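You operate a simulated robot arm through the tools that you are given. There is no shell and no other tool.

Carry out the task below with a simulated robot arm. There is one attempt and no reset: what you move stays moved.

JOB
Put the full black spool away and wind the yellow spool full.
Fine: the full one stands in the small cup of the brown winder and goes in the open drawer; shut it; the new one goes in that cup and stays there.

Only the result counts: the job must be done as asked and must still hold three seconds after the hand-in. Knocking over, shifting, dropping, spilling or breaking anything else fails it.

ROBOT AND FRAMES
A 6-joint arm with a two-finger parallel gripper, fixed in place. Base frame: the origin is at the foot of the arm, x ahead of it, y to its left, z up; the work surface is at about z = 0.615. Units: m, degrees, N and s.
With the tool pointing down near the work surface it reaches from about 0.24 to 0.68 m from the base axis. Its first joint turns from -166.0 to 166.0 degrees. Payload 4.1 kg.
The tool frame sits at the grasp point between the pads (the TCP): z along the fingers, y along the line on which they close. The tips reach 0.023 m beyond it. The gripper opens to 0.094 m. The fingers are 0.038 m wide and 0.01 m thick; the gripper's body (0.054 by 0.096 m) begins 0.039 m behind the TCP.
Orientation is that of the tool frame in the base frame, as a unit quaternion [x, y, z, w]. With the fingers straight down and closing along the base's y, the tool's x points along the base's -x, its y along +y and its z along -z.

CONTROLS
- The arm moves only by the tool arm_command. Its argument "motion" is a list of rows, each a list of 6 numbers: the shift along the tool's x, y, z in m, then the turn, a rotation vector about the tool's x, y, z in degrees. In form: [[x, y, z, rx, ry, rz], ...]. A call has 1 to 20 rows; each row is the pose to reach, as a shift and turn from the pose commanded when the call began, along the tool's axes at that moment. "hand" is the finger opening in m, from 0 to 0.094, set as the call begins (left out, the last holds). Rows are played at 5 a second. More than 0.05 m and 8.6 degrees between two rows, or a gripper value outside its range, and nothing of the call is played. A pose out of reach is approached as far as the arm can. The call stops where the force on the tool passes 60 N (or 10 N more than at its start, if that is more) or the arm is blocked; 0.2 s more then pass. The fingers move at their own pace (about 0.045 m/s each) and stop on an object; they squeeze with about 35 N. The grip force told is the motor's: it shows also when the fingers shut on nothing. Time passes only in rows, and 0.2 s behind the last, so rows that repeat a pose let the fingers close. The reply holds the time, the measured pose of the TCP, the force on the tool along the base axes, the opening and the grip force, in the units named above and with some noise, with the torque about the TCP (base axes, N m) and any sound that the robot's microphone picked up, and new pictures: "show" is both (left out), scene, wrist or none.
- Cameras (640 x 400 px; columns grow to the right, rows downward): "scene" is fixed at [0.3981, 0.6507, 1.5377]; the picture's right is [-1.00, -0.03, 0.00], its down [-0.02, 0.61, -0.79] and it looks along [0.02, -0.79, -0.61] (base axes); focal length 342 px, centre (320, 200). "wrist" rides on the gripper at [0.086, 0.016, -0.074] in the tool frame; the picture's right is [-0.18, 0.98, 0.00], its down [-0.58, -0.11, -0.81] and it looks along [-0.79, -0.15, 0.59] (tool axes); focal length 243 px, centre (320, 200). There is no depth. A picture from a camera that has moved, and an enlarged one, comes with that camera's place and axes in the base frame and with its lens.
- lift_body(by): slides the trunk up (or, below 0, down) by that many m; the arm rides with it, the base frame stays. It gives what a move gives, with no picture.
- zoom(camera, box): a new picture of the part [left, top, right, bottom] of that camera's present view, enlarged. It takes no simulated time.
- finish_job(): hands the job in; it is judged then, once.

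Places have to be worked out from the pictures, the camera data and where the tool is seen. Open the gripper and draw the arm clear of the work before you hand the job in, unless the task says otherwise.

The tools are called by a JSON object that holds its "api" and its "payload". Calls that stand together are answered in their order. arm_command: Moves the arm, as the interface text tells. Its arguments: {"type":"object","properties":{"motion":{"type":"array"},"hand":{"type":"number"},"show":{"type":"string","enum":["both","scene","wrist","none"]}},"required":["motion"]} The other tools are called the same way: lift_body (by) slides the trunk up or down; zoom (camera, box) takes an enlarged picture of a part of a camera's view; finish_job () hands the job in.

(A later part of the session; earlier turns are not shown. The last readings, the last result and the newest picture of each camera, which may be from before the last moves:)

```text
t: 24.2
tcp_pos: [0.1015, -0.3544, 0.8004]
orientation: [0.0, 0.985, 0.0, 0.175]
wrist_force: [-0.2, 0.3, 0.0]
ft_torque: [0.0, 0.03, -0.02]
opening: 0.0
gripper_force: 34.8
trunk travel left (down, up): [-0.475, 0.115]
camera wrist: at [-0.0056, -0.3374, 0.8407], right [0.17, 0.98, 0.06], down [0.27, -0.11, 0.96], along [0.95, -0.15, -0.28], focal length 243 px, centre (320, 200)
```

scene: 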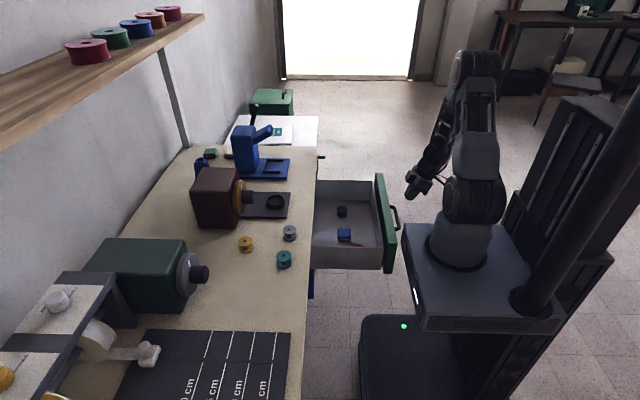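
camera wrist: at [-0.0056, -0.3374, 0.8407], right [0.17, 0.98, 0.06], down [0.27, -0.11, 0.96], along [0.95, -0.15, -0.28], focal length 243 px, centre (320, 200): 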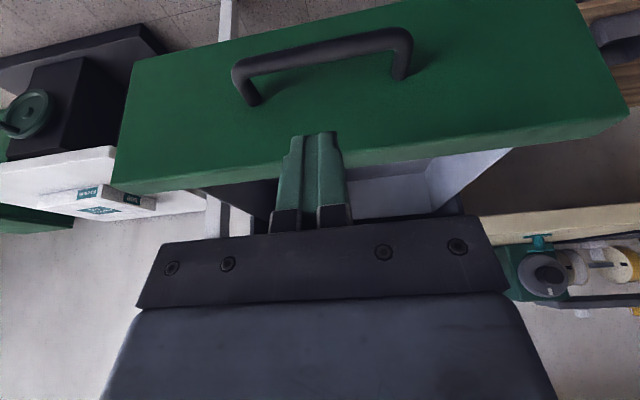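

The fingers are centred over the handle's line in front of the panel. I'll lower to z about 0.735, with the tips above the handle and below the panel top, then push forward gently to make contact.

{"api": "arm_command", "payload": {"motion": [[0.0112, 0, 0.0305, 0, 0, 0], [0.0224, 0, 0.061, 0, 0, 0], [0.0224, 0, 0.061, 0, 0, 0]], "show": "both"}}

{"api": "zoom", "payload": {"camera": "scene", "box": [350, 160, 446, 240]}}

```text
t: 25.0
tcp_pos: [0.1, -0.3521, 0.7348]
orientation: [0.0, 0.985, 0.0, 0.174]
wrist_force: [-0.8, 1.1, 0.5]
ft_torque: [0.0, -0.02, 0.01]
opening: 0.0
gripper_force: 34.8
trunk travel left (down, up): [-0.475, 0.115]
camera wrist: at [-0.0071, -0.3367, 0.7756], right [0.17, 0.98, 0.06], down [0.27, -0.11, 0.96], along [0.95, -0.15, -0.29], focal length 243 px, centre (320, 200)
```

scene: 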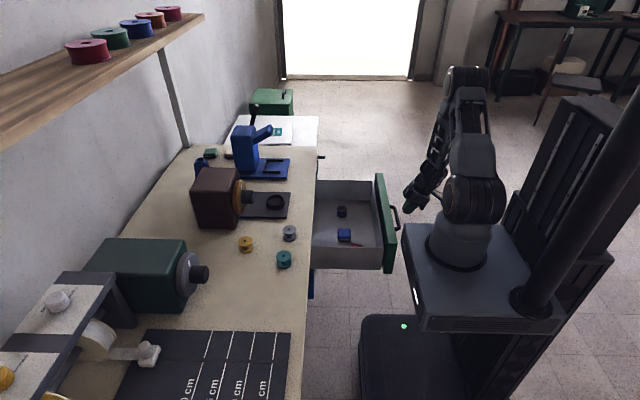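
wrist: 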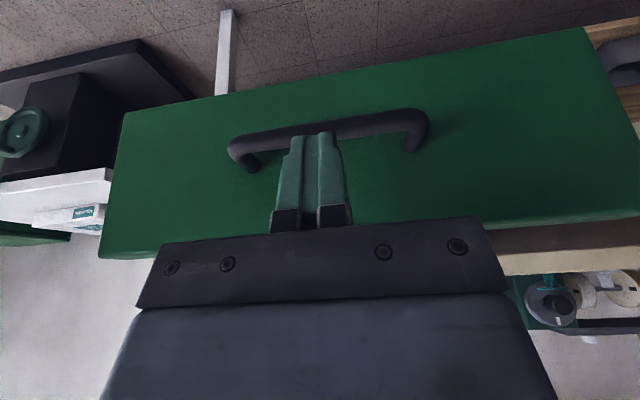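

```text
5.00 times, centred on (398, 200) of scene
camera zoom: at [0.3981, 0.6507, 1.5377], right [-1.0, -0.03, 0.0], down [-0.02, 0.61, -0.79], along [0.02, -0.79, -0.61], focal length 1710 px, centre (-70, 200)
```

zoom: 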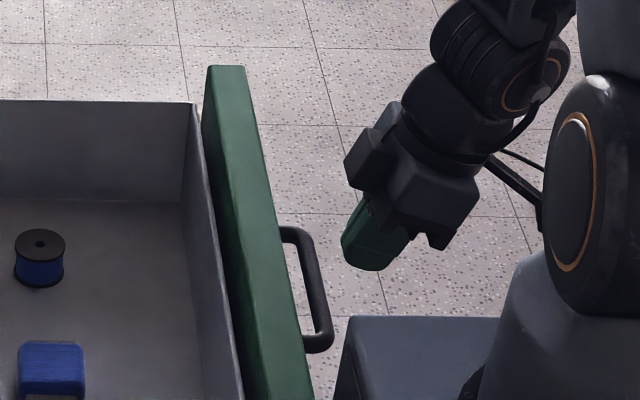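

The tips are well aligned between the handle and the panel top. I'll move forward to make first contact, gently.

{"api": "arm_command", "payload": {"motion": [[-0.0188, 0, 0.0069, 0, 0, 0], [-0.0329, 0, 0.0121, 0, 0, 0], [-0.0394, 0, 0.0145, 0, 0, 0], [-0.0441, 0, 0.0162, 0, 0, 0]], "show": "wrist"}}

{"api": "zoom", "payload": {"camera": "scene", "box": [350, 160, 446, 240]}}

```text
t: 26.0
tcp_pos: [0.1464, -0.3529, 0.7347]
orientation: [0.0, 0.985, 0.0, 0.174]
wrist_force: [-0.4, 0.5, 0.0]
ft_torque: [0.02, 0.01, -0.01]
opening: 0.0001
gripper_force: 34.6
trunk travel left (down, up): [-0.475, 0.115]
camera wrist: at [0.0404, -0.3369, 0.7756], right [0.17, 0.98, 0.06], down [0.27, -0.11, 0.96], along [0.95, -0.15, -0.29], focal length 243 px, centre (320, 200)
```

wrist: 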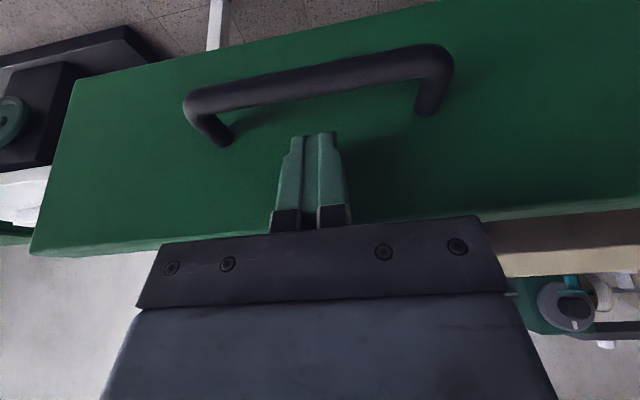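

```text
5.00 times, centred on (398, 200) of scene
camera zoom: at [0.3981, 0.6507, 1.5377], right [-1.0, -0.03, 0.0], down [-0.02, 0.61, -0.79], along [0.02, -0.79, -0.61], focal length 1710 px, centre (-70, 200)
```

zoom: 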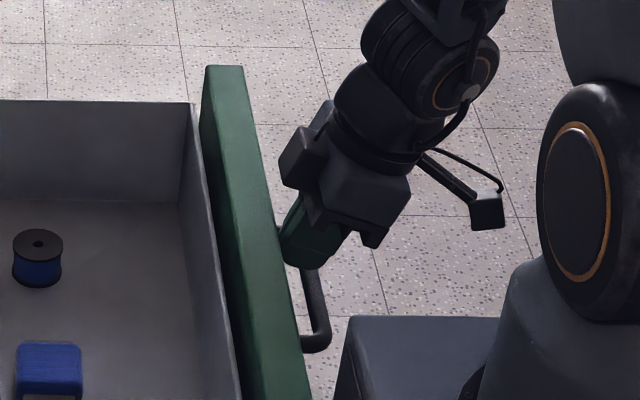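

Contact has started; the drawer has moved a hair and the resistance is very low. I'll push forward slowly at about 6 cm/s so the spool inside stays upright.

{"api": "arm_command", "payload": {"motion": [[-0.0075, 0, 0.0028, 0, 0, 0], [-0.0169, 0, 0.0062, 0, 0, 0], [-0.0282, 0, 0.0103, 0, 0, 0], [-0.0394, 0, 0.0145, 0, 0, 0], [-0.0507, 0, 0.0186, 0, 0, 0], [-0.062, 0, 0.0227, 0, 0, 0], [-0.0732, 0, 0.0269, 0, 0, 0], [-0.0845, 0, 0.031, 0, 0, 0], [-0.0939, 0, 0.0345, 0, 0, 0], [-0.0986, 0, 0.0362, 0, 0, 0]], "show": "both"}}

{"api": "zoom", "payload": {"camera": "scene", "box": [300, 160, 428, 260]}}

```text
t: 28.2
tcp_pos: [0.2526, -0.354, 0.7344]
orientation: [0.001, 0.985, -0.001, 0.174]
wrist_force: [-1.4, 0.1, 1.3]
ft_torque: [0.01, 0.01, 0.02]
opening: 0.0
gripper_force: 34.7
trunk travel left (down, up): [-0.475, 0.115]
camera wrist: at [0.1455, -0.3376, 0.7755], right [0.17, 0.98, 0.06], down [0.27, -0.11, 0.96], along [0.95, -0.15, -0.28], focal length 243 px, centre (320, 200)
```

scene: 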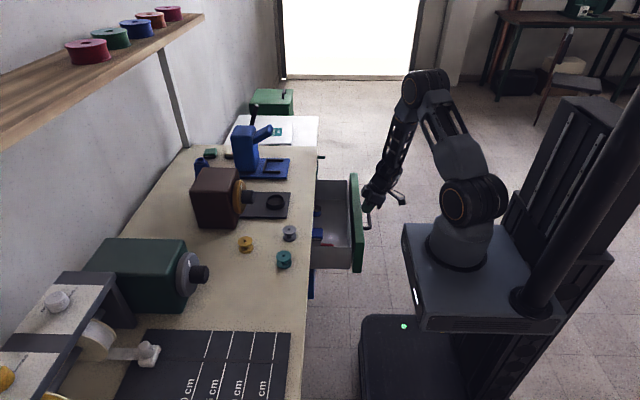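
wrist: 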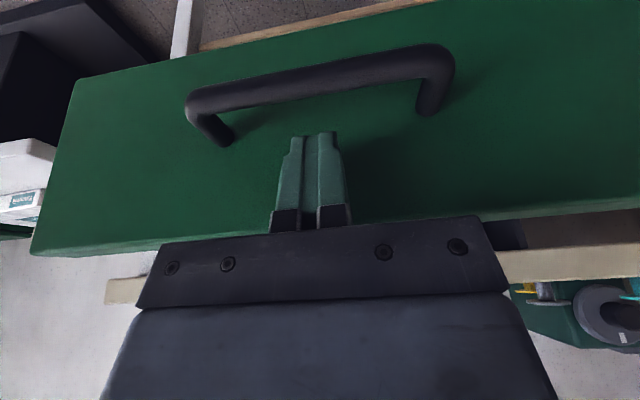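

```text
4.00 times, centred on (364, 210) of scene
camera zoom: at [0.3981, 0.6507, 1.5377], right [-1.0, -0.03, 0.0], down [-0.02, 0.61, -0.79], along [0.02, -0.79, -0.61], focal length 1368 px, centre (144, 160)
```

zoom: 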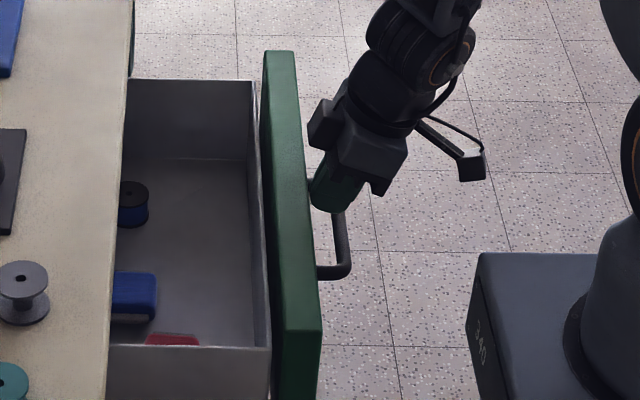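

The drawer slides straight and the spool stays upright. I'll continue pushing, about 0.10 m more.

{"api": "arm_command", "payload": {"motion": [[-0.0075, 0, 0.0028, 0, 0, 0], [-0.0169, 0, 0.0062, 0, 0, 0], [-0.0282, 0, 0.0103, 0, 0, 0], [-0.0394, 0, 0.0145, 0, 0, 0], [-0.0507, 0, 0.0186, 0, 0, 0], [-0.062, 0, 0.0227, 0, 0, 0], [-0.0732, 0, 0.0269, 0, 0, 0], [-0.0845, 0, 0.031, 0, 0, 0], [-0.0939, 0, 0.0345, 0, 0, 0], [-0.0986, 0, 0.0362, 0, 0, 0]], "show": "both"}}

{"api": "zoom", "payload": {"camera": "scene", "box": [280, 160, 408, 260]}}

```text
t: 30.4
tcp_pos: [0.3585, -0.3536, 0.7353]
orientation: [0.0, 0.985, -0.001, 0.173]
wrist_force: [-1.3, -0.5, -0.1]
ft_torque: [-0.02, 0.01, -0.01]
opening: 0.0
gripper_force: 35.3
trunk travel left (down, up): [-0.475, 0.115]
camera wrist: at [0.2507, -0.3377, 0.7758], right [0.17, 0.98, 0.06], down [0.27, -0.11, 0.96], along [0.95, -0.15, -0.28], focal length 243 px, centre (320, 200)
```

scene: 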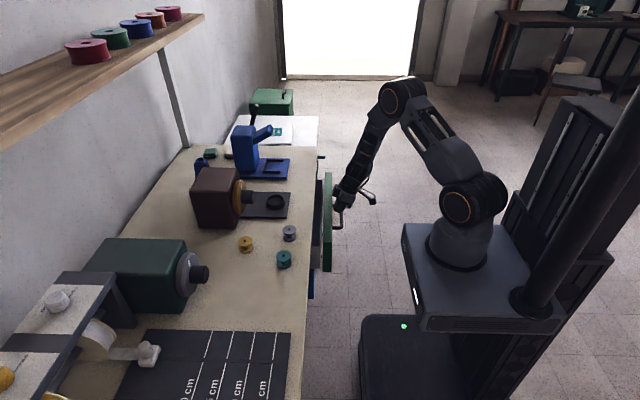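
wrist: 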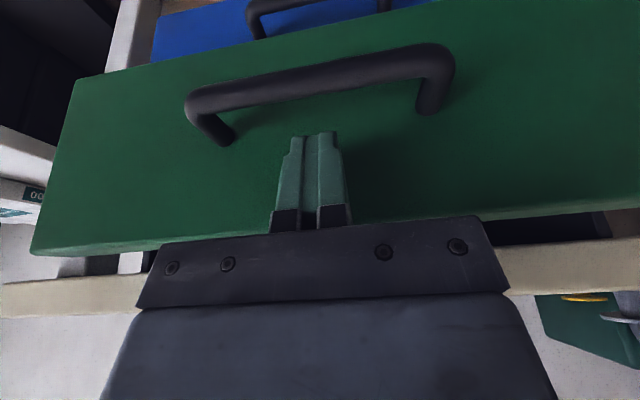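

```text
4.00 times, centred on (344, 210) of scene
camera zoom: at [0.3981, 0.6507, 1.5377], right [-1.0, -0.03, 0.0], down [-0.02, 0.61, -0.79], along [0.02, -0.79, -0.61], focal length 1368 px, centre (224, 160)
```

zoom: 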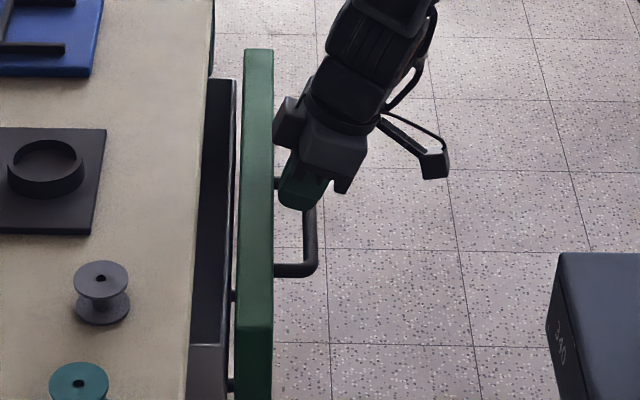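

About 3–4 cm seem to remain. I'll continue in smaller steps and watch for the end stop.

{"api": "arm_command", "payload": {"motion": [[-0.0066, 0, 0.0024, 0, 0, 0], [-0.0131, 0, 0.0048, 0, 0, 0], [-0.0197, 0, 0.0072, 0, 0, 0], [-0.0263, 0, 0.0096, 0, 0, 0]], "show": "none"}}

{"api": "zoom", "payload": {"camera": "scene", "box": [280, 160, 408, 260]}}

```text
t: 31.4
tcp_pos: [0.3865, -0.3535, 0.7348]
orientation: [0.001, 0.985, 0.0, 0.174]
wrist_force: [0.1, -0.9, -0.1]
ft_torque: [0.01, 0.02, -0.01]
opening: 0.0001
gripper_force: 35.1
trunk travel left (down, up): [-0.475, 0.115]
```

```text
4.00 times, centred on (344, 210) of scene
camera zoom: at [0.3981, 0.6507, 1.5377], right [-1.0, -0.03, 0.0], down [-0.02, 0.61, -0.79], along [0.02, -0.79, -0.61], focal length 1368 px, centre (224, 160)
```

zoom: 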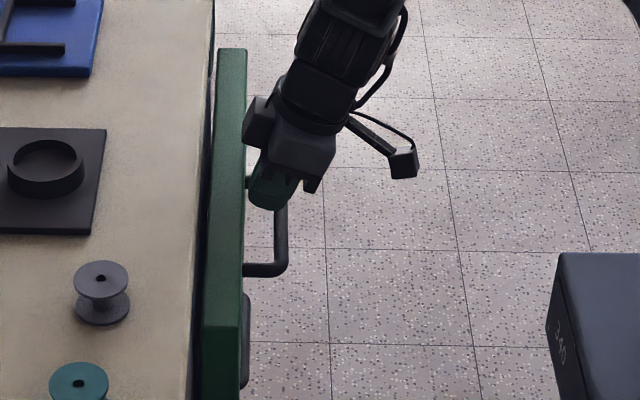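

{"api": "arm_command", "payload": {"motion": [[-0.0038, 0, 0.0014, 0, 0, 0], [-0.0075, 0, 0.0028, 0, 0, 0], [-0.0113, 0, 0.0041, 0, 0, 0], [-0.015, 0, 0.0055, 0, 0, 0]], "show": "none"}}

{"api": "zoom", "payload": {"camera": "scene", "box": [280, 160, 408, 260]}}

```text
t: 32.4
tcp_pos: [0.4001, -0.354, 0.7345]
orientation: [0.0, 0.985, 0.0, 0.174]
wrist_force: [-0.2, -0.2, 0.1]
ft_torque: [-0.02, 0.04, 0.03]
opening: 0.0
gripper_force: 35.4
trunk travel left (down, up): [-0.475, 0.115]
```

```text
4.00 times, centred on (344, 210) of scene
camera zoom: at [0.3981, 0.6507, 1.5377], right [-1.0, -0.03, 0.0], down [-0.02, 0.61, -0.79], along [0.02, -0.79, -0.61], focal length 1368 px, centre (224, 160)
```

zoom: 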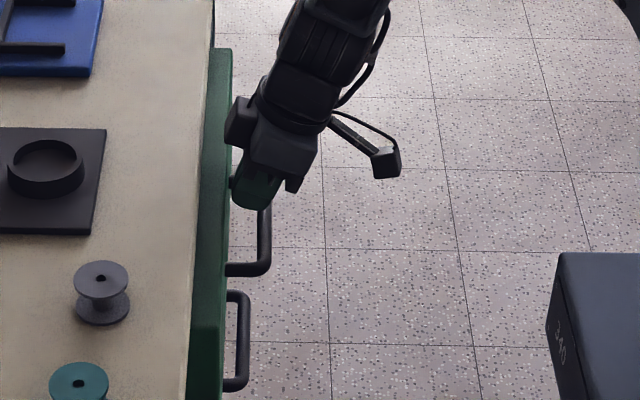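

Comparing the two handles (the blue drawer below is closed), about 2 cm remain. I'll continue in small steps.

{"api": "arm_command", "payload": {"motion": [[-0.0038, 0, 0.0014, 0, 0, 0], [-0.0075, 0, 0.0028, 0, 0, 0], [-0.0113, 0, 0.0041, 0, 0, 0], [-0.014, 0, 0.0051, 0, 0, 0]], "show": "none"}}

{"api": "zoom", "payload": {"camera": "scene", "box": [280, 160, 408, 260]}}

```text
t: 33.4
tcp_pos: [0.4167, -0.3523, 0.7345]
orientation: [0.0, 0.985, 0.0, 0.173]
wrist_force: [-0.7, -0.1, -0.3]
ft_torque: [0.01, 0.03, 0.01]
opening: 0.0
gripper_force: 34.5
trunk travel left (down, up): [-0.475, 0.115]
```

```text
4.00 times, centred on (344, 210) of scene
camera zoom: at [0.3981, 0.6507, 1.5377], right [-1.0, -0.03, 0.0], down [-0.02, 0.61, -0.79], along [0.02, -0.79, -0.61], focal length 1368 px, centre (224, 160)
```

zoom: 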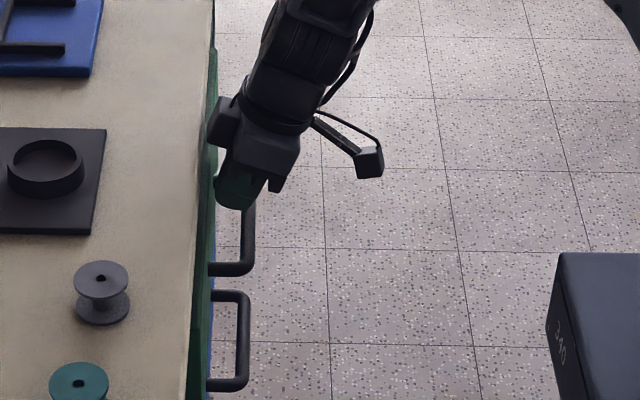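

Nearly flush, with no end-stop force yet. I'll go a few more millimetres in fine steps.

{"api": "arm_command", "payload": {"motion": [[-0.0019, 0, 0.0007, 0, 0, 0], [-0.0038, 0, 0.0014, 0, 0, 0], [-0.0056, 0, 0.0021, 0, 0, 0]], "show": "none"}}

{"api": "zoom", "payload": {"camera": "scene", "box": [296, 170, 360, 230]}}

```text
t: 34.2
tcp_pos: [0.4202, -0.3532, 0.7351]
orientation: [0.0, 0.985, 0.001, 0.174]
wrist_force: [-10.5, 2.0, 1.2]
ft_torque: [-0.1, 0.16, 0.04]
opening: 0.0
gripper_force: 34.9
trunk travel left (down, up): [-0.475, 0.115]
```

```text
6.67 times, centred on (328, 200) of scene
camera zoom: at [0.3981, 0.6507, 1.5377], right [-1.0, -0.03, 0.0], down [-0.02, 0.61, -0.79], along [0.02, -0.79, -0.61], focal length 2280 px, centre (267, 200)
```

zoom: 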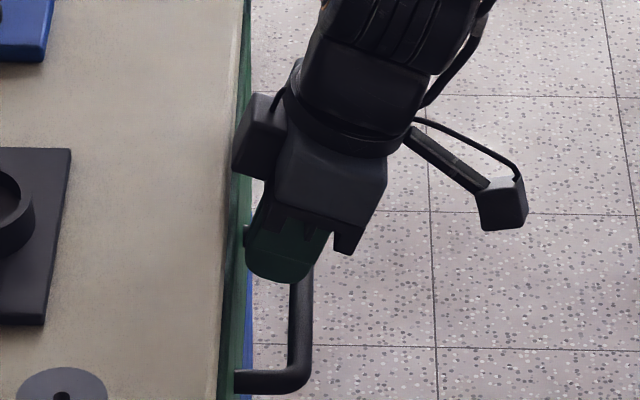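

The force is now 10 N, and the torque places it 15 mm below the TCP, so this is the tips pushing the panel against its end stop. I'll press a little more to be sure.

{"api": "arm_command", "payload": {"motion": [[-0.0019, 0, 0.0007, 0, 0, 0], [-0.0033, 0, 0.0012, 0, 0, 0], [-0.0033, 0, 0.0012, 0, 0, 0]], "show": "wrist"}}

```text
t: 35.0
tcp_pos: [0.4216, -0.3528, 0.7348]
orientation: [0.001, 0.985, 0.001, 0.174]
wrist_force: [-53.9, -4.8, 4.3]
ft_torque: [-0.65, 0.71, -0.12]
opening: 0.0
gripper_force: 35.0
trunk travel left (down, up): [-0.475, 0.115]
camera wrist: at [0.3135, -0.3374, 0.7755], right [0.18, 0.98, 0.06], down [0.27, -0.11, 0.96], along [0.95, -0.15, -0.29], focal length 243 px, centre (320, 200)
```

wrist: 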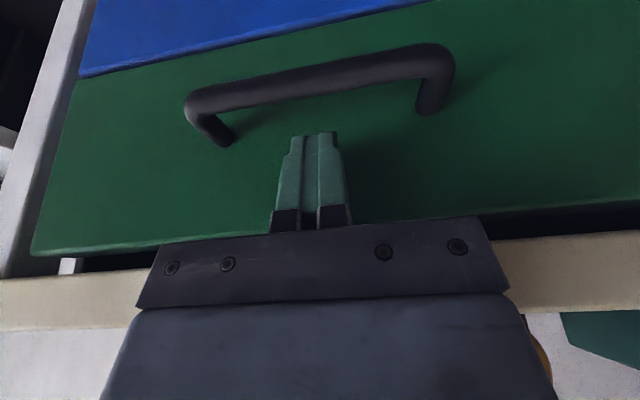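

The stop is firm at 54 N and the panel sits flush with the blue drawer, so the drawer is shut. I'll back off gently, then rise and straighten the tool.

{"api": "arm_command", "payload": {"motion": [[0.0094, 0, -0.0034, 0, 0, 0], [0.0376, 0, -0.0138, 0, 0, 0], [0.0751, 0, -0.0276, 0, 0, 0], [0.0929, 0, -0.0661, 0, 0, 0], [0.0868, 0, -0.1118, 0, 0, 0], [0.0713, 0, -0.1541, 0, 7, 0], [0.0558, 0, -0.1963, 0, 14, 0], [0.0438, 0, -0.2292, 0, 20, 0], [0.0438, 0, -0.2292, 0, 20, 0]], "show": "both"}}

{"api": "zoom", "payload": {"camera": "scene", "box": [280, 160, 408, 260]}}

```text
t: 37.0
tcp_pos: [0.3051, -0.3538, 0.9366]
orientation: [-0.001, 1.0, 0.001, -0.001]
wrist_force: [-0.3, -0.3, -0.3]
ft_torque: [0.01, 0.01, -0.03]
opening: 0.0002
gripper_force: 35.0
trunk travel left (down, up): [-0.475, 0.115]
camera wrist: at [0.2197, -0.3386, 1.0111], right [0.18, 0.98, 0.0], down [0.58, -0.11, 0.81], along [0.79, -0.15, -0.59], focal length 243 px, centre (320, 200)
```

scene: 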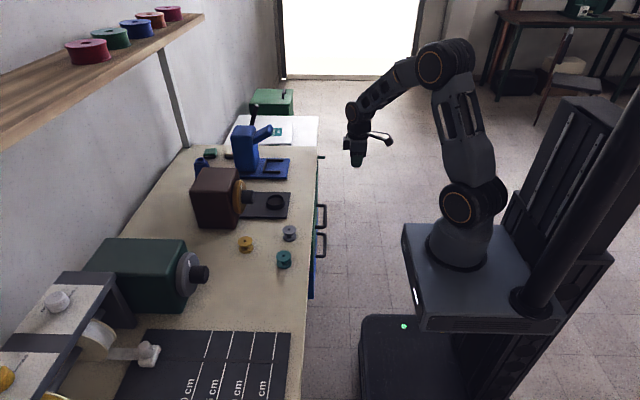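
wrist: 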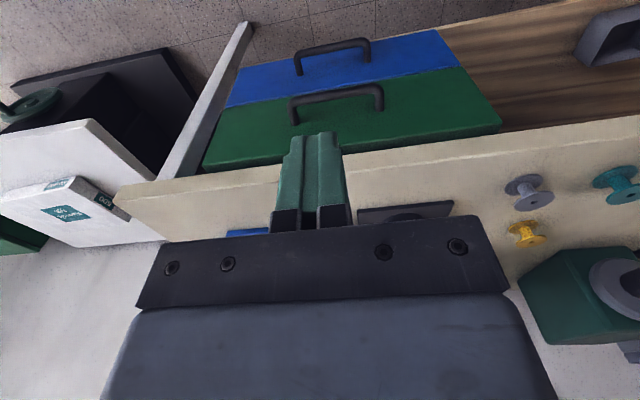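

```text
4.00 times, centred on (344, 210) of scene
camera zoom: at [0.3981, 0.6507, 1.5377], right [-1.0, -0.03, 0.0], down [-0.02, 0.61, -0.79], along [0.02, -0.79, -0.61], focal length 1368 px, centre (224, 160)
```

zoom: 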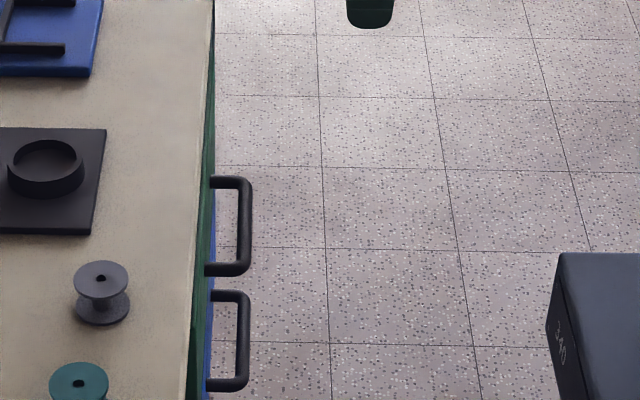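

The drawer is shut flush with the blue one below it. Next is the yellow spool, at about (0.640, -0.062) with its top at about z 0.83. I'll open the gripper and hover above it.

{"api": "arm_command", "payload": {"motion": [[-0.02, 0.035, -0.01, 0, 0, 0], [-0.045, 0.075, -0.02, 0, 0, 0], [-0.07, 0.115, -0.023, 0, 0, 0], [-0.095, 0.155, -0.023, 0, 0, 0], [-0.12, 0.195, -0.023, 0, 0, 0], [-0.15, 0.23, -0.023, 0, 0, 0], [-0.185, 0.26, -0.023, 0, 0, 0], [-0.225, 0.28, -0.023, 0, 0, 0], [-0.27, 0.288, -0.023, 0, 0, 0], [-0.31, 0.292, -0.023, 0, 0, 0], [-0.335, 0.292, -0.023, 0, 0, 0], [-0.335, 0.292, -0.023, 0, 0, 0]], "hand": 0.08, "show": "both"}}

{"api": "zoom", "payload": {"camera": "wrist", "box": [240, 0, 400, 100]}}

```text
t: 39.6
tcp_pos: [0.6401, -0.062, 0.9564]
orientation: [0.0, 1.0, 0.0, 0.001]
wrist_force: [-0.3, -0.4, 0.7]
ft_torque: [0.0, 0.02, 0.02]
opening: 0.0799
gripper_force: 0.1
trunk travel left (down, up): [-0.475, 0.115]
camera wrist: at [0.555, -0.045, 1.0314], right [0.18, 0.98, 0.0], down [0.58, -0.11, 0.81], along [0.79, -0.15, -0.59], focal length 243 px, centre (320, 200)
```

scene: 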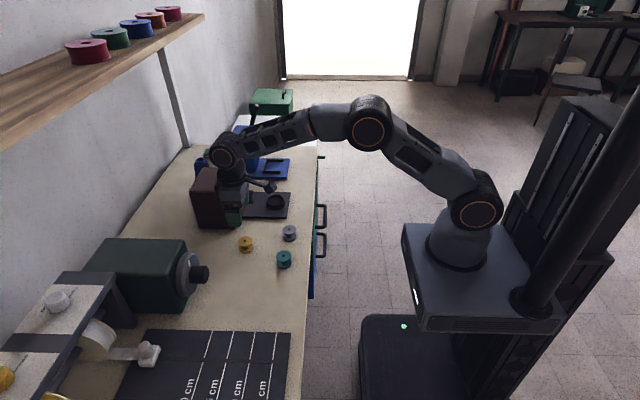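
wrist: 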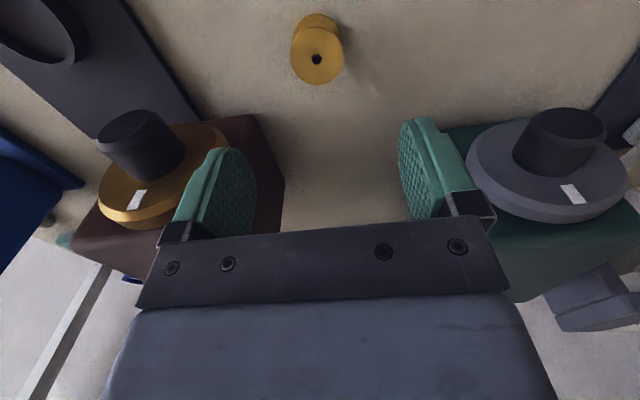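

```text
4.00 times, centred on (320, 50) of wrist
camera zoom: at [0.555, -0.045, 1.0314], right [0.18, 0.98, 0.0], down [0.58, -0.11, 0.81], along [0.79, -0.15, -0.59], focal length 970 px, centre (320, 800)
```

zoom: 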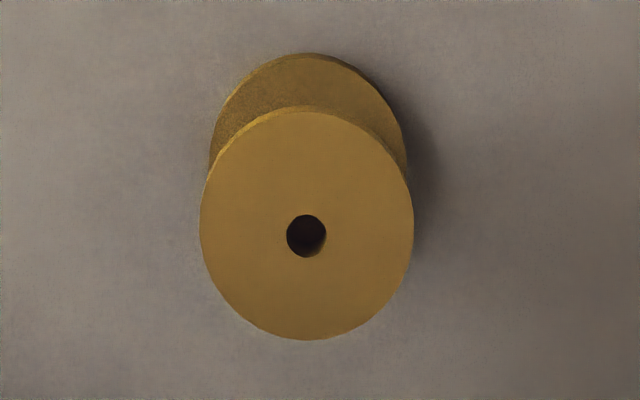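

The hole's position gives the yellow spool at (0.6405, -0.0637). I'll descend most of the way and re-check.

{"api": "arm_command", "payload": {"motion": [[-0.0005, -0.0015, 0.03, 0, 0, 0], [-0.0005, -0.0015, 0.06, 0, 0, 0], [-0.0005, -0.0015, 0.085, 0, 0, 0], [-0.0005, -0.0015, 0.105, 0, 0, 0], [-0.0005, -0.0015, 0.105, 0, 0, 0]], "show": "wrist"}}

{"api": "zoom", "payload": {"camera": "scene", "box": [206, 205, 286, 265]}}

```text
t: 40.8
tcp_pos: [0.6413, -0.0625, 0.8536]
orientation: [0.0, 1.0, 0.0, 0.0]
wrist_force: [-0.1, -0.5, 0.2]
ft_torque: [0.01, -0.01, 0.0]
opening: 0.0798
gripper_force: 0.1
trunk travel left (down, up): [-0.475, 0.115]
camera wrist: at [0.5544, -0.0468, 0.9273], right [0.18, 0.98, 0.0], down [0.58, -0.11, 0.81], along [0.79, -0.15, -0.59], focal length 243 px, centre (320, 200)
```

wrist: 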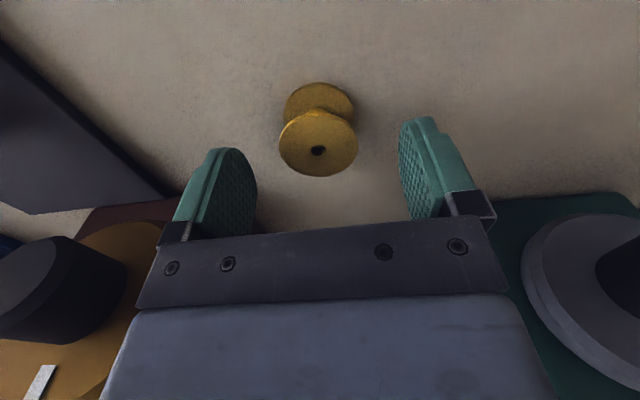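

```text
6.67 times, centred on (246, 235) of scene
camera zoom: at [0.3981, 0.6507, 1.5377], right [-1.0, -0.03, 0.0], down [-0.02, 0.61, -0.79], along [0.02, -0.79, -0.61], focal length 2280 px, centre (813, -33)
```

zoom: 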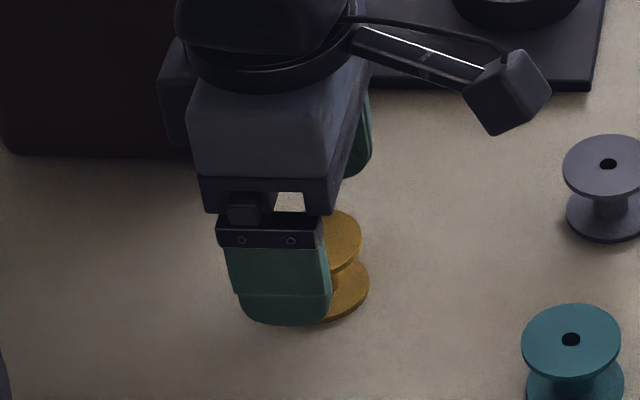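

The refined estimate puts the yellow spool's top at (0.641, -0.064, 0.8295). I'll lower 17 mm, so the grip sits at the same height on the flange as before, and close.

{"api": "arm_command", "payload": {"motion": [[0, -0.001, 0.009, 0, 0, 0], [0, -0.001, 0.017, 0, 0, 0], [0, -0.001, 0.017, 0, 0, 0]], "show": "none"}}

{"api": "arm_command", "payload": {"motion": [[0, 0, 0, 0, 0, 0], [0, 0, 0, 0, 0, 0], [0, 0, 0, 0, 0, 0], [0, 0, 0, 0, 0, 0], [0, 0, 0, 0, 0, 0]], "hand": 0.025, "show": "wrist"}}

{"api": "zoom", "payload": {"camera": "scene", "box": [206, 205, 286, 265]}}

```text
t: 41.6
tcp_pos: [0.6408, -0.0639, 0.8364]
orientation: [0.0, 1.0, 0.001, 0.001]
wrist_force: [-0.5, 0.6, -0.9]
ft_torque: [0.0, 0.02, -0.01]
opening: 0.0801
gripper_force: 0.1
trunk travel left (down, up): [-0.475, 0.115]
```

```text
t: 42.8
tcp_pos: [0.6413, -0.0635, 0.8356]
orientation: [0.001, 1.0, 0.0, 0.0]
wrist_force: [-0.8, 0.8, 0.5]
ft_torque: [0.05, -0.05, 0.0]
opening: 0.0382
gripper_force: 34.9
trunk travel left (down, up): [-0.475, 0.115]
camera wrist: at [0.5551, -0.0479, 0.9115], right [0.18, 0.98, 0.0], down [0.58, -0.11, 0.81], along [0.79, -0.15, -0.59], focal length 243 px, centre (320, 200)
```

wrist: 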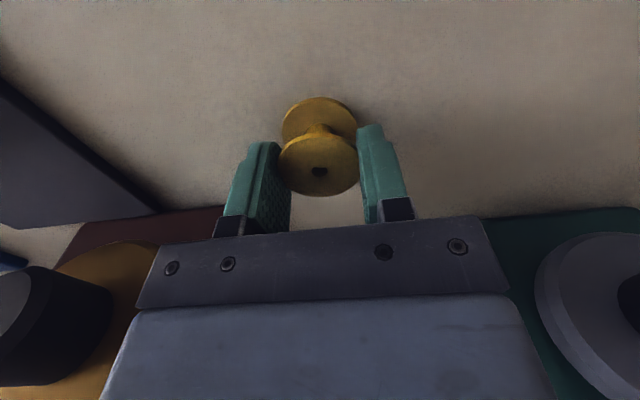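

```text
6.67 times, centred on (246, 235) of scene
camera zoom: at [0.3981, 0.6507, 1.5377], right [-1.0, -0.03, 0.0], down [-0.02, 0.61, -0.79], along [0.02, -0.79, -0.61], focal length 2280 px, centre (813, -33)
```

zoom: 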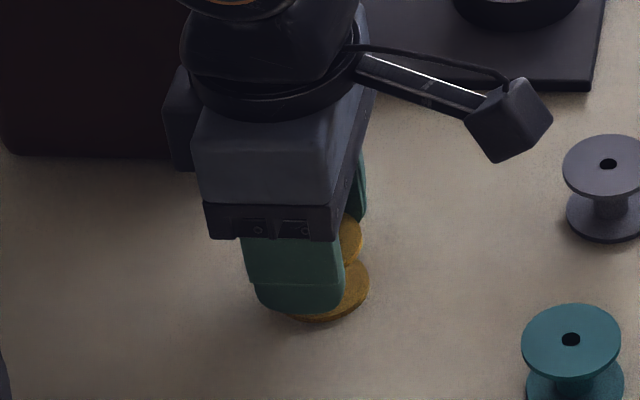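

The yellow spool is gripped, at the same opening as the black one. I'll lift it, swing around in front of the wheel hub, and hover above the cup.

{"api": "arm_command", "payload": {"motion": [[0, 0, -0.02, 0, 0, 0], [0, 0, -0.05, 0, 0, 0], [0.01, 0, -0.09, 0, 0, 0], [0.04, 0, -0.12, 0, 0, 0], [0.075, -0.01, -0.134, 0, 0, 0], [0.1, -0.04, -0.134, 0, 0, 0], [0.11, -0.08, -0.134, 0, 0, 0], [0.115, -0.12, -0.134, 0, 0, 0], [0.115, -0.16, -0.134, 0, 0, 0], [0.105, -0.19, -0.134, 0, 0, 0], [0.08, -0.2065, -0.134, 0, 0, 0], [0.06, -0.2065, -0.134, 0, 0, 0], [0.06, -0.2065, -0.134, 0, 0, 0]], "show": "both"}}

{"api": "zoom", "payload": {"camera": "wrist", "box": [220, 0, 420, 125]}}

{"api": "zoom", "payload": {"camera": "scene", "box": [234, 140, 314, 220]}}

```text
t: 45.6
tcp_pos: [0.5826, -0.27, 0.9705]
orientation: [0.0, 1.0, -0.001, 0.0]
wrist_force: [0.5, 0.7, -0.9]
ft_torque: [0.0, -0.03, -0.02]
opening: 0.04
gripper_force: 35.0
trunk travel left (down, up): [-0.475, 0.115]
camera wrist: at [0.4961, -0.254, 1.0451], right [0.18, 0.98, 0.0], down [0.58, -0.11, 0.81], along [0.79, -0.15, -0.59], focal length 243 px, centre (320, 200)
```

scene: 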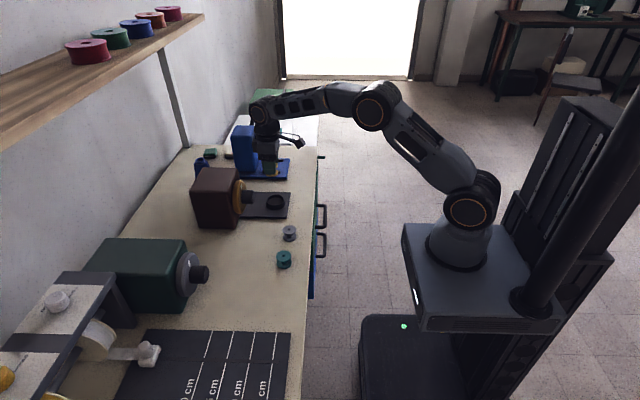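
wrist: 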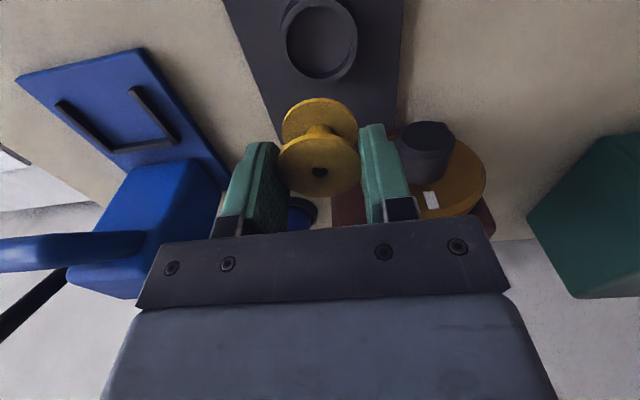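

```text
3.20 times, centred on (320, 62) of wrist
camera zoom: at [0.4961, -0.254, 1.0451], right [0.18, 0.98, 0.0], down [0.58, -0.11, 0.81], along [0.79, -0.15, -0.59], focal length 776 px, centre (320, 640)
```

zoom: 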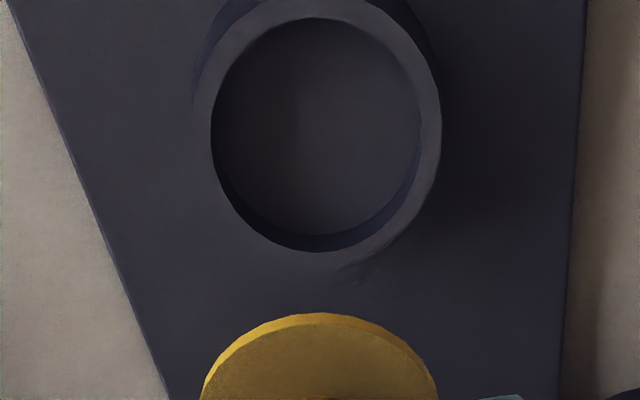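

```text
5.00 times, centred on (274, 180) of scene
camera zoom: at [0.3981, 0.6507, 1.5377], right [-1.0, -0.03, 0.0], down [-0.02, 0.61, -0.79], along [0.02, -0.79, -0.61], focal length 1710 px, centre (550, 300)
```

zoom: 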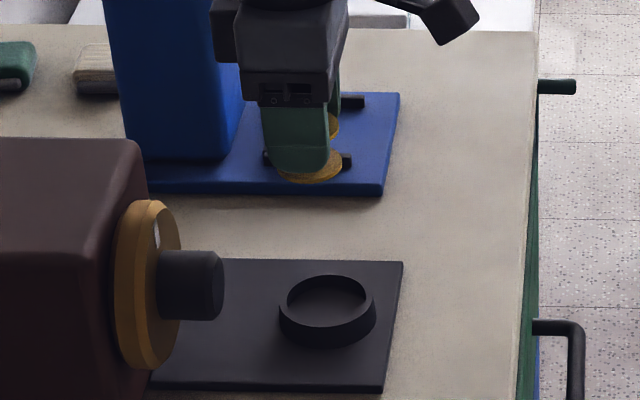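

The cup's centre works out at (0.5817, -0.2702), and the spool is directly above it within a millimetre or so. I'll lower until its base is just above the rim.

{"api": "arm_command", "payload": {"motion": [[0, 0, 0.03, 0, 0, 0], [0, 0, 0.06, 0, 0, 0], [0, 0, 0.085, 0, 0, 0], [0, 0, 0.1, 0, 0, 0], [0, 0, 0.1, 0, 0, 0]], "show": "wrist"}}

{"api": "zoom", "payload": {"camera": "scene", "box": [242, 165, 306, 215]}}

{"api": "zoom", "payload": {"camera": "wrist", "box": [220, 40, 420, 180]}}

```text
t: 46.8
tcp_pos: [0.5815, -0.2696, 0.8704]
orientation: [0.001, 1.0, 0.0, 0.0]
wrist_force: [-1.3, 0.8, -0.2]
ft_torque: [0.02, -0.03, -0.01]
opening: 0.0402
gripper_force: 35.2
trunk travel left (down, up): [-0.475, 0.115]
camera wrist: at [0.4944, -0.2537, 0.9448], right [0.18, 0.98, 0.0], down [0.58, -0.11, 0.81], along [0.79, -0.15, -0.59], focal length 243 px, centre (320, 200)
```

wrist: 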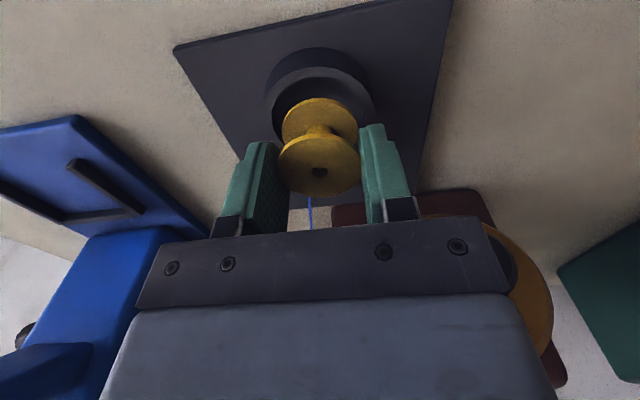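

```text
8.00 times, centred on (274, 190) of scene
camera zoom: at [0.3981, 0.6507, 1.5377], right [-1.0, -0.03, 0.0], down [-0.02, 0.61, -0.79], along [0.02, -0.79, -0.61], focal length 2736 px, centre (688, 280)
```

zoom: 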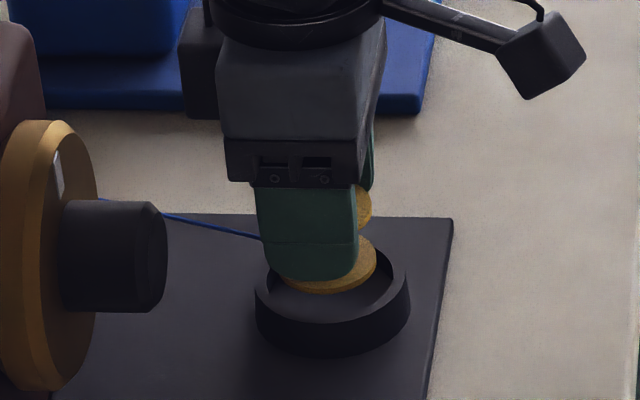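

```text
2.86 times, centred on (320, 110) of wrist
camera zoom: at [0.4944, -0.2537, 0.9448], right [0.18, 0.98, 0.0], down [0.58, -0.11, 0.81], along [0.79, -0.15, -0.59], focal length 693 px, centre (320, 457)
```

zoom: 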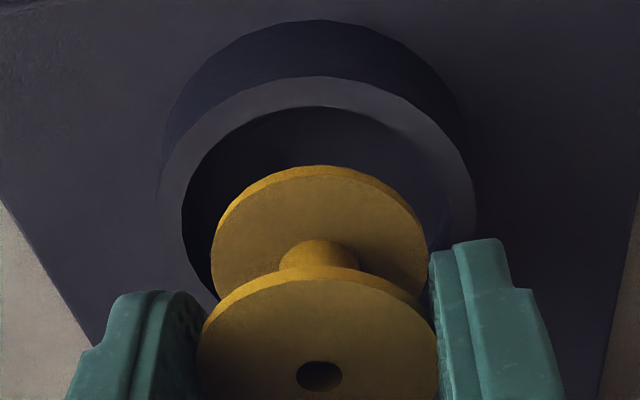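

The spool is aligned with the cup, and the blue thread has already linked to it. I'll lower to the cup floor in fine steps.

{"api": "arm_command", "payload": {"motion": [[0, 0, 0.005, 0, 0, 0], [0, 0, 0.01, 0, 0, 0], [0, 0, 0.014, 0, 0, 0], [0, 0, 0.016, 0, 0, 0]], "show": "none"}}

{"api": "zoom", "payload": {"camera": "scene", "box": [242, 165, 306, 215]}}

```text
t: 47.8
tcp_pos: [0.5818, -0.2692, 0.8536]
orientation: [0.0, 1.0, 0.0, 0.0]
wrist_force: [0.9, 0.4, -0.3]
ft_torque: [0.0, 0.01, 0.01]
opening: 0.0398
gripper_force: 34.8
trunk travel left (down, up): [-0.475, 0.115]
```

```text
8.00 times, centred on (274, 190) of scene
camera zoom: at [0.3981, 0.6507, 1.5377], right [-1.0, -0.03, 0.0], down [-0.02, 0.61, -0.79], along [0.02, -0.79, -0.61], focal length 2736 px, centre (688, 280)
```

zoom: 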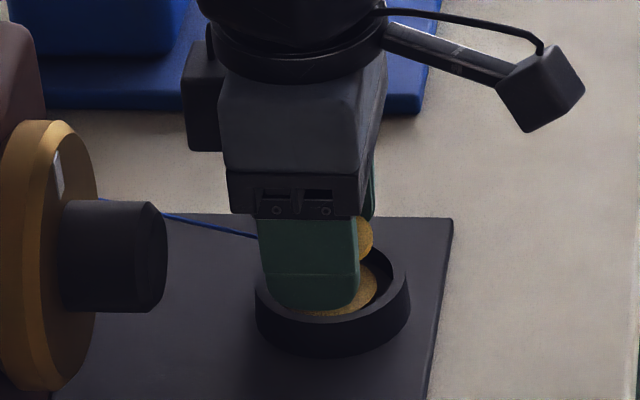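

{"api": "arm_command", "payload": {"motion": [[0, 0, 0.001, 0, 0, 0], [0, 0, 0.002, 0, 0, 0], [0, 0, 0.003, 0, 0, 0]], "show": "none"}}

```text
t: 48.6
tcp_pos: [0.5813, -0.2702, 0.8532]
orientation: [0.0, 1.0, -0.001, 0.001]
wrist_force: [1.2, -0.2, 6.2]
ft_torque: [0.03, -0.04, -0.02]
opening: 0.0399
gripper_force: 35.0
trunk travel left (down, up): [-0.475, 0.115]
```

There is 6 N of contact at the expected height, so the spool is seated. I'll release and rise straight up.

{"api": "arm_command", "payload": {"motion": [[0, 0, 0, 0, 0, 0], [0, 0, 0, 0, 0, 0], [0, 0, 0, 0, 0, 0], [0, 0, 0, 0, 0, 0]], "hand": 0.08, "show": "none"}}

{"api": "arm_command", "payload": {"motion": [[0, 0, -0.01, 0, 0, 0], [0, 0, -0.03, 0, 0, 0], [0, 0, -0.06, 0, 0, 0], [0.01, 0, -0.1, 0, 0, 0], [0.03, 0, -0.13, 0, 0, 0], [0.06, 0, -0.15, 0, 0, 0], [0.06, 0, -0.15, 0, 0, 0]], "show": "both"}}

{"api": "zoom", "payload": {"camera": "scene", "box": [186, 150, 306, 225]}}

{"api": "zoom", "payload": {"camera": "wrist", "box": [220, 0, 520, 200]}}

```text
t: 49.6
tcp_pos: [0.5821, -0.2707, 0.851]
orientation: [0.0, 1.0, 0.0, -0.001]
wrist_force: [0.7, -0.9, -1.3]
ft_torque: [0.0, 0.0, 0.01]
opening: 0.0802
gripper_force: 0.1
trunk travel left (down, up): [-0.475, 0.115]
```

```text
t: 51.2
tcp_pos: [0.5233, -0.2698, 1.0036]
orientation: [0.0, 1.0, -0.001, 0.0]
wrist_force: [0.4, -0.9, -0.4]
ft_torque: [-0.01, 0.0, 0.0]
opening: 0.0802
gripper_force: 0.0
trunk travel left (down, up): [-0.475, 0.115]
camera wrist: at [0.4361, -0.2535, 1.0778], right [0.18, 0.98, 0.0], down [0.58, -0.11, 0.81], along [0.79, -0.15, -0.59], focal length 243 px, centre (320, 200)
```

scene: 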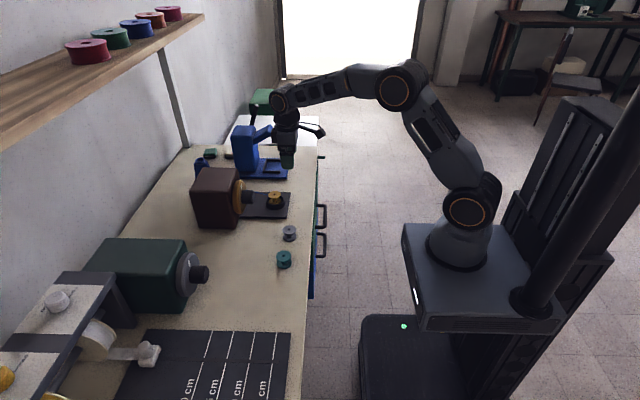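
wrist: 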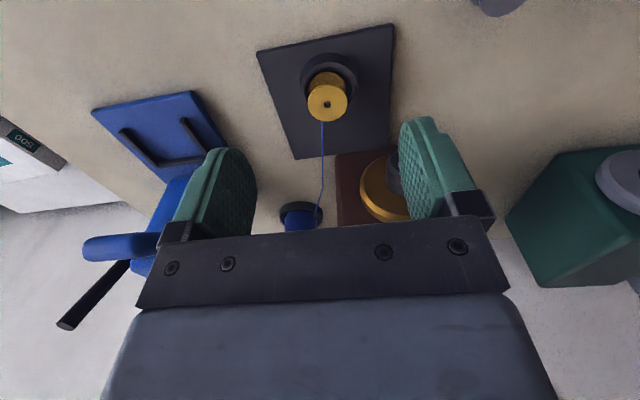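

```text
5.33 times, centred on (246, 188) of scene
camera zoom: at [0.3981, 0.6507, 1.5377], right [-1.0, -0.03, 0.0], down [-0.02, 0.61, -0.79], along [0.02, -0.79, -0.61], focal length 1824 px, centre (715, 267)
```

zoom: 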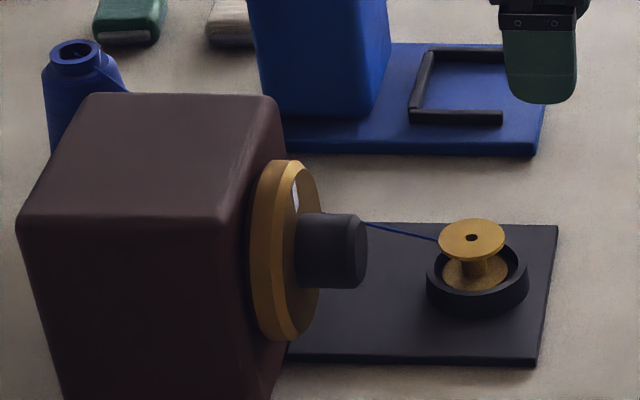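

```text
2.00 times, centred on (370, 100) of wrist
camera zoom: at [0.4361, -0.2535, 1.0778], right [0.18, 0.98, 0.0], down [0.58, -0.11, 0.81], along [0.79, -0.15, -0.59], focal length 485 px, centre (220, 400)
```

zoom: 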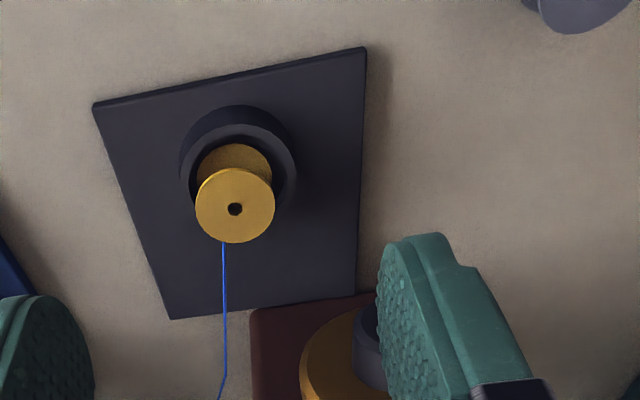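

The yellow spool is seated in the cup and threaded. The amber wheel looks like the winding drive, so I'll grip its black hub from the front with the tool level. To keep the camera boom off the bench I first roll the tool 90° while up high and clear.

{"api": "arm_command", "payload": {"motion": [[0.006, 0.007, -0.002, 0, 0, 8.2], [0.012, 0.014, -0.004, 0, 0, 16.4], [0.018, 0.021, -0.006, 0, 0, 24.6], [0.024, 0.028, -0.008, 0, 0, 32.8], [0.03, 0.035, -0.01, 0, 0, 41], [0.036, 0.042, -0.012, 0, 0, 49.2], [0.042, 0.049, -0.014, 0, 0, 57.4], [0.048, 0.056, -0.016, 0, 0, 65.6], [0.054, 0.063, -0.018, 0, 0, 73.8], [0.06, 0.07, -0.018, 0, 0, 82], [0.0615, 0.076, -0.018, 0, 0, 90], [0.0615, 0.076, -0.018, 0, 0, 90]], "hand": 0.08, "show": "both"}}

```text
t: 53.8
tcp_pos: [0.4615, -0.1953, 1.0188]
orientation: [0.707, 0.707, 0.0, 0.001]
wrist_force: [0.3, -0.5, 0.0]
ft_torque: [0.0, 0.0, 0.02]
opening: 0.0799
gripper_force: 0.1
trunk travel left (down, up): [-0.475, 0.115]
camera wrist: at [0.477, -0.1083, 1.0943], right [0.98, -0.19, 0.0], down [-0.11, -0.58, 0.81], along [-0.15, -0.79, -0.59], focal length 243 px, centre (320, 200)
```

scene: 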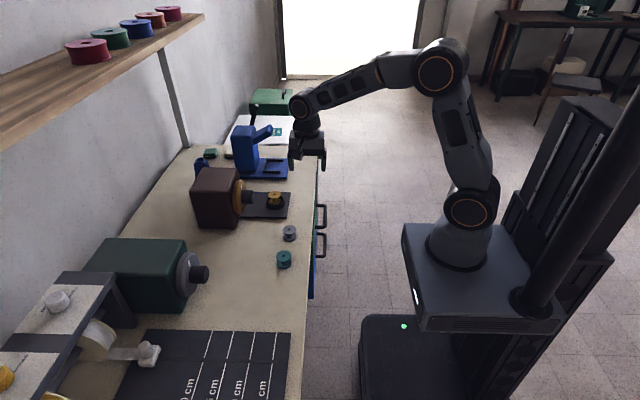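
wrist: 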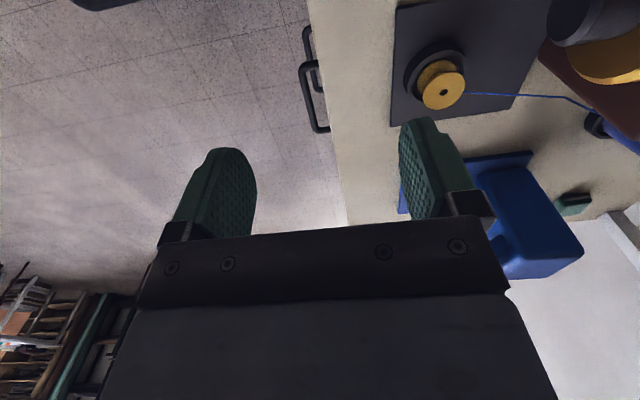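

The roll worked. Next I'll pitch the tool from pointing down to pointing forward (+x), while coming to a standoff in front of and slightly above the hub.

{"api": "arm_command", "payload": {"motion": [[0, 0.004, 0.004, -8.2, 0, 0], [0, 0.008, 0.008, -16.4, 0, 0], [0, 0.012, 0.012, -24.6, 0, 0], [0, 0.016, 0.018, -32.8, 0, 0], [0, 0.02, 0.024, -41, 0, 0], [0, 0.024, 0.03, -49.2, 0, 0], [0, 0.028, 0.036, -57.4, 0, 0], [0, 0.032, 0.042, -65.6, 0, 0], [0, 0.036, 0.05, -73.8, 0, 0], [0, 0.038, 0.058, -82, 0, 0], [0, 0.038, 0.066, -90, 0, 0], [0, 0.038, 0.066, -90, 0, 0]], "show": "both"}}

```text
t: 56.4
tcp_pos: [0.4989, -0.1942, 0.9529]
orientation: [0.5, 0.499, 0.5, 0.501]
wrist_force: [0.2, 0.8, -0.3]
ft_torque: [0.0, 0.04, 0.01]
opening: 0.0802
gripper_force: 0.1
trunk travel left (down, up): [-0.475, 0.115]
camera wrist: at [0.4237, -0.1083, 0.9693], right [0.0, -0.18, 0.98], down [-0.81, -0.58, -0.11], along [0.59, -0.79, -0.15], focal length 243 px, centre (320, 200)
```

scene: 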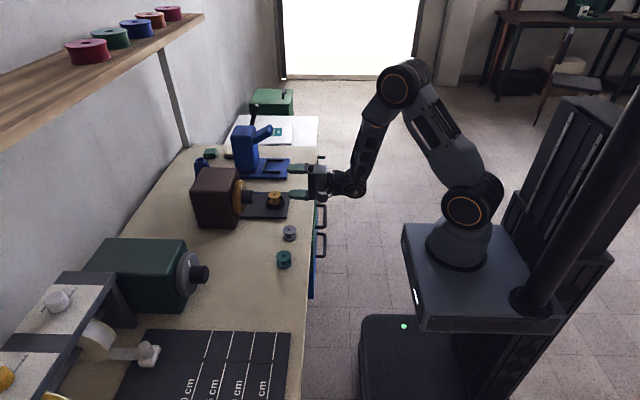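
wrist: 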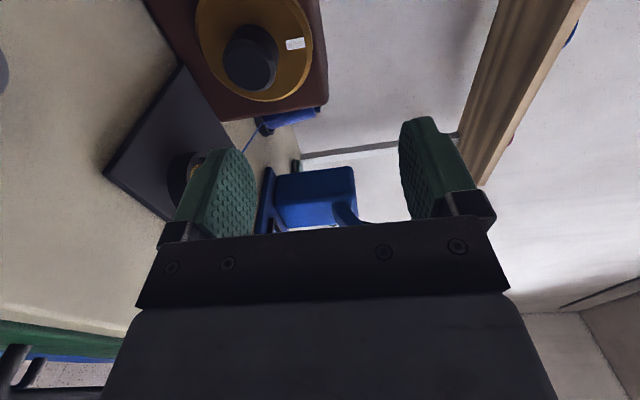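

The tool is now level. I'll zoom in on the hub to pin down its axis.

{"api": "zoom", "payload": {"camera": "wrist", "box": [160, 0, 352, 120]}}

{"api": "zoom", "payload": {"camera": "scene", "box": [206, 150, 326, 225]}}

```text
3.33 times, centred on (256, 60) of wrist
camera zoom: at [0.4237, -0.1083, 0.9693], right [0.0, -0.18, 0.98], down [-0.81, -0.58, -0.11], along [0.59, -0.79, -0.15], focal length 809 px, centre (533, 667)
```

zoom: 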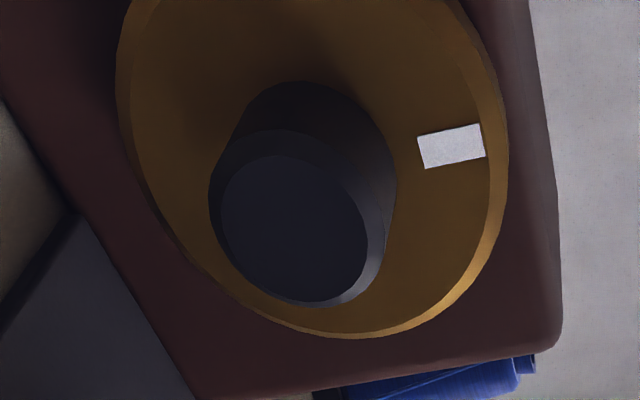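

```text
5.33 times, centred on (266, 188) of scene
camera zoom: at [0.3981, 0.6507, 1.5377], right [-1.0, -0.03, 0.0], down [-0.02, 0.61, -0.79], along [0.02, -0.79, -0.61], focal length 1824 px, centre (608, 267)
```

zoom: 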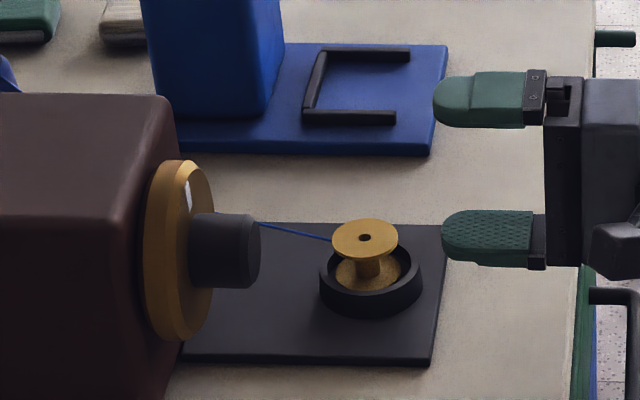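

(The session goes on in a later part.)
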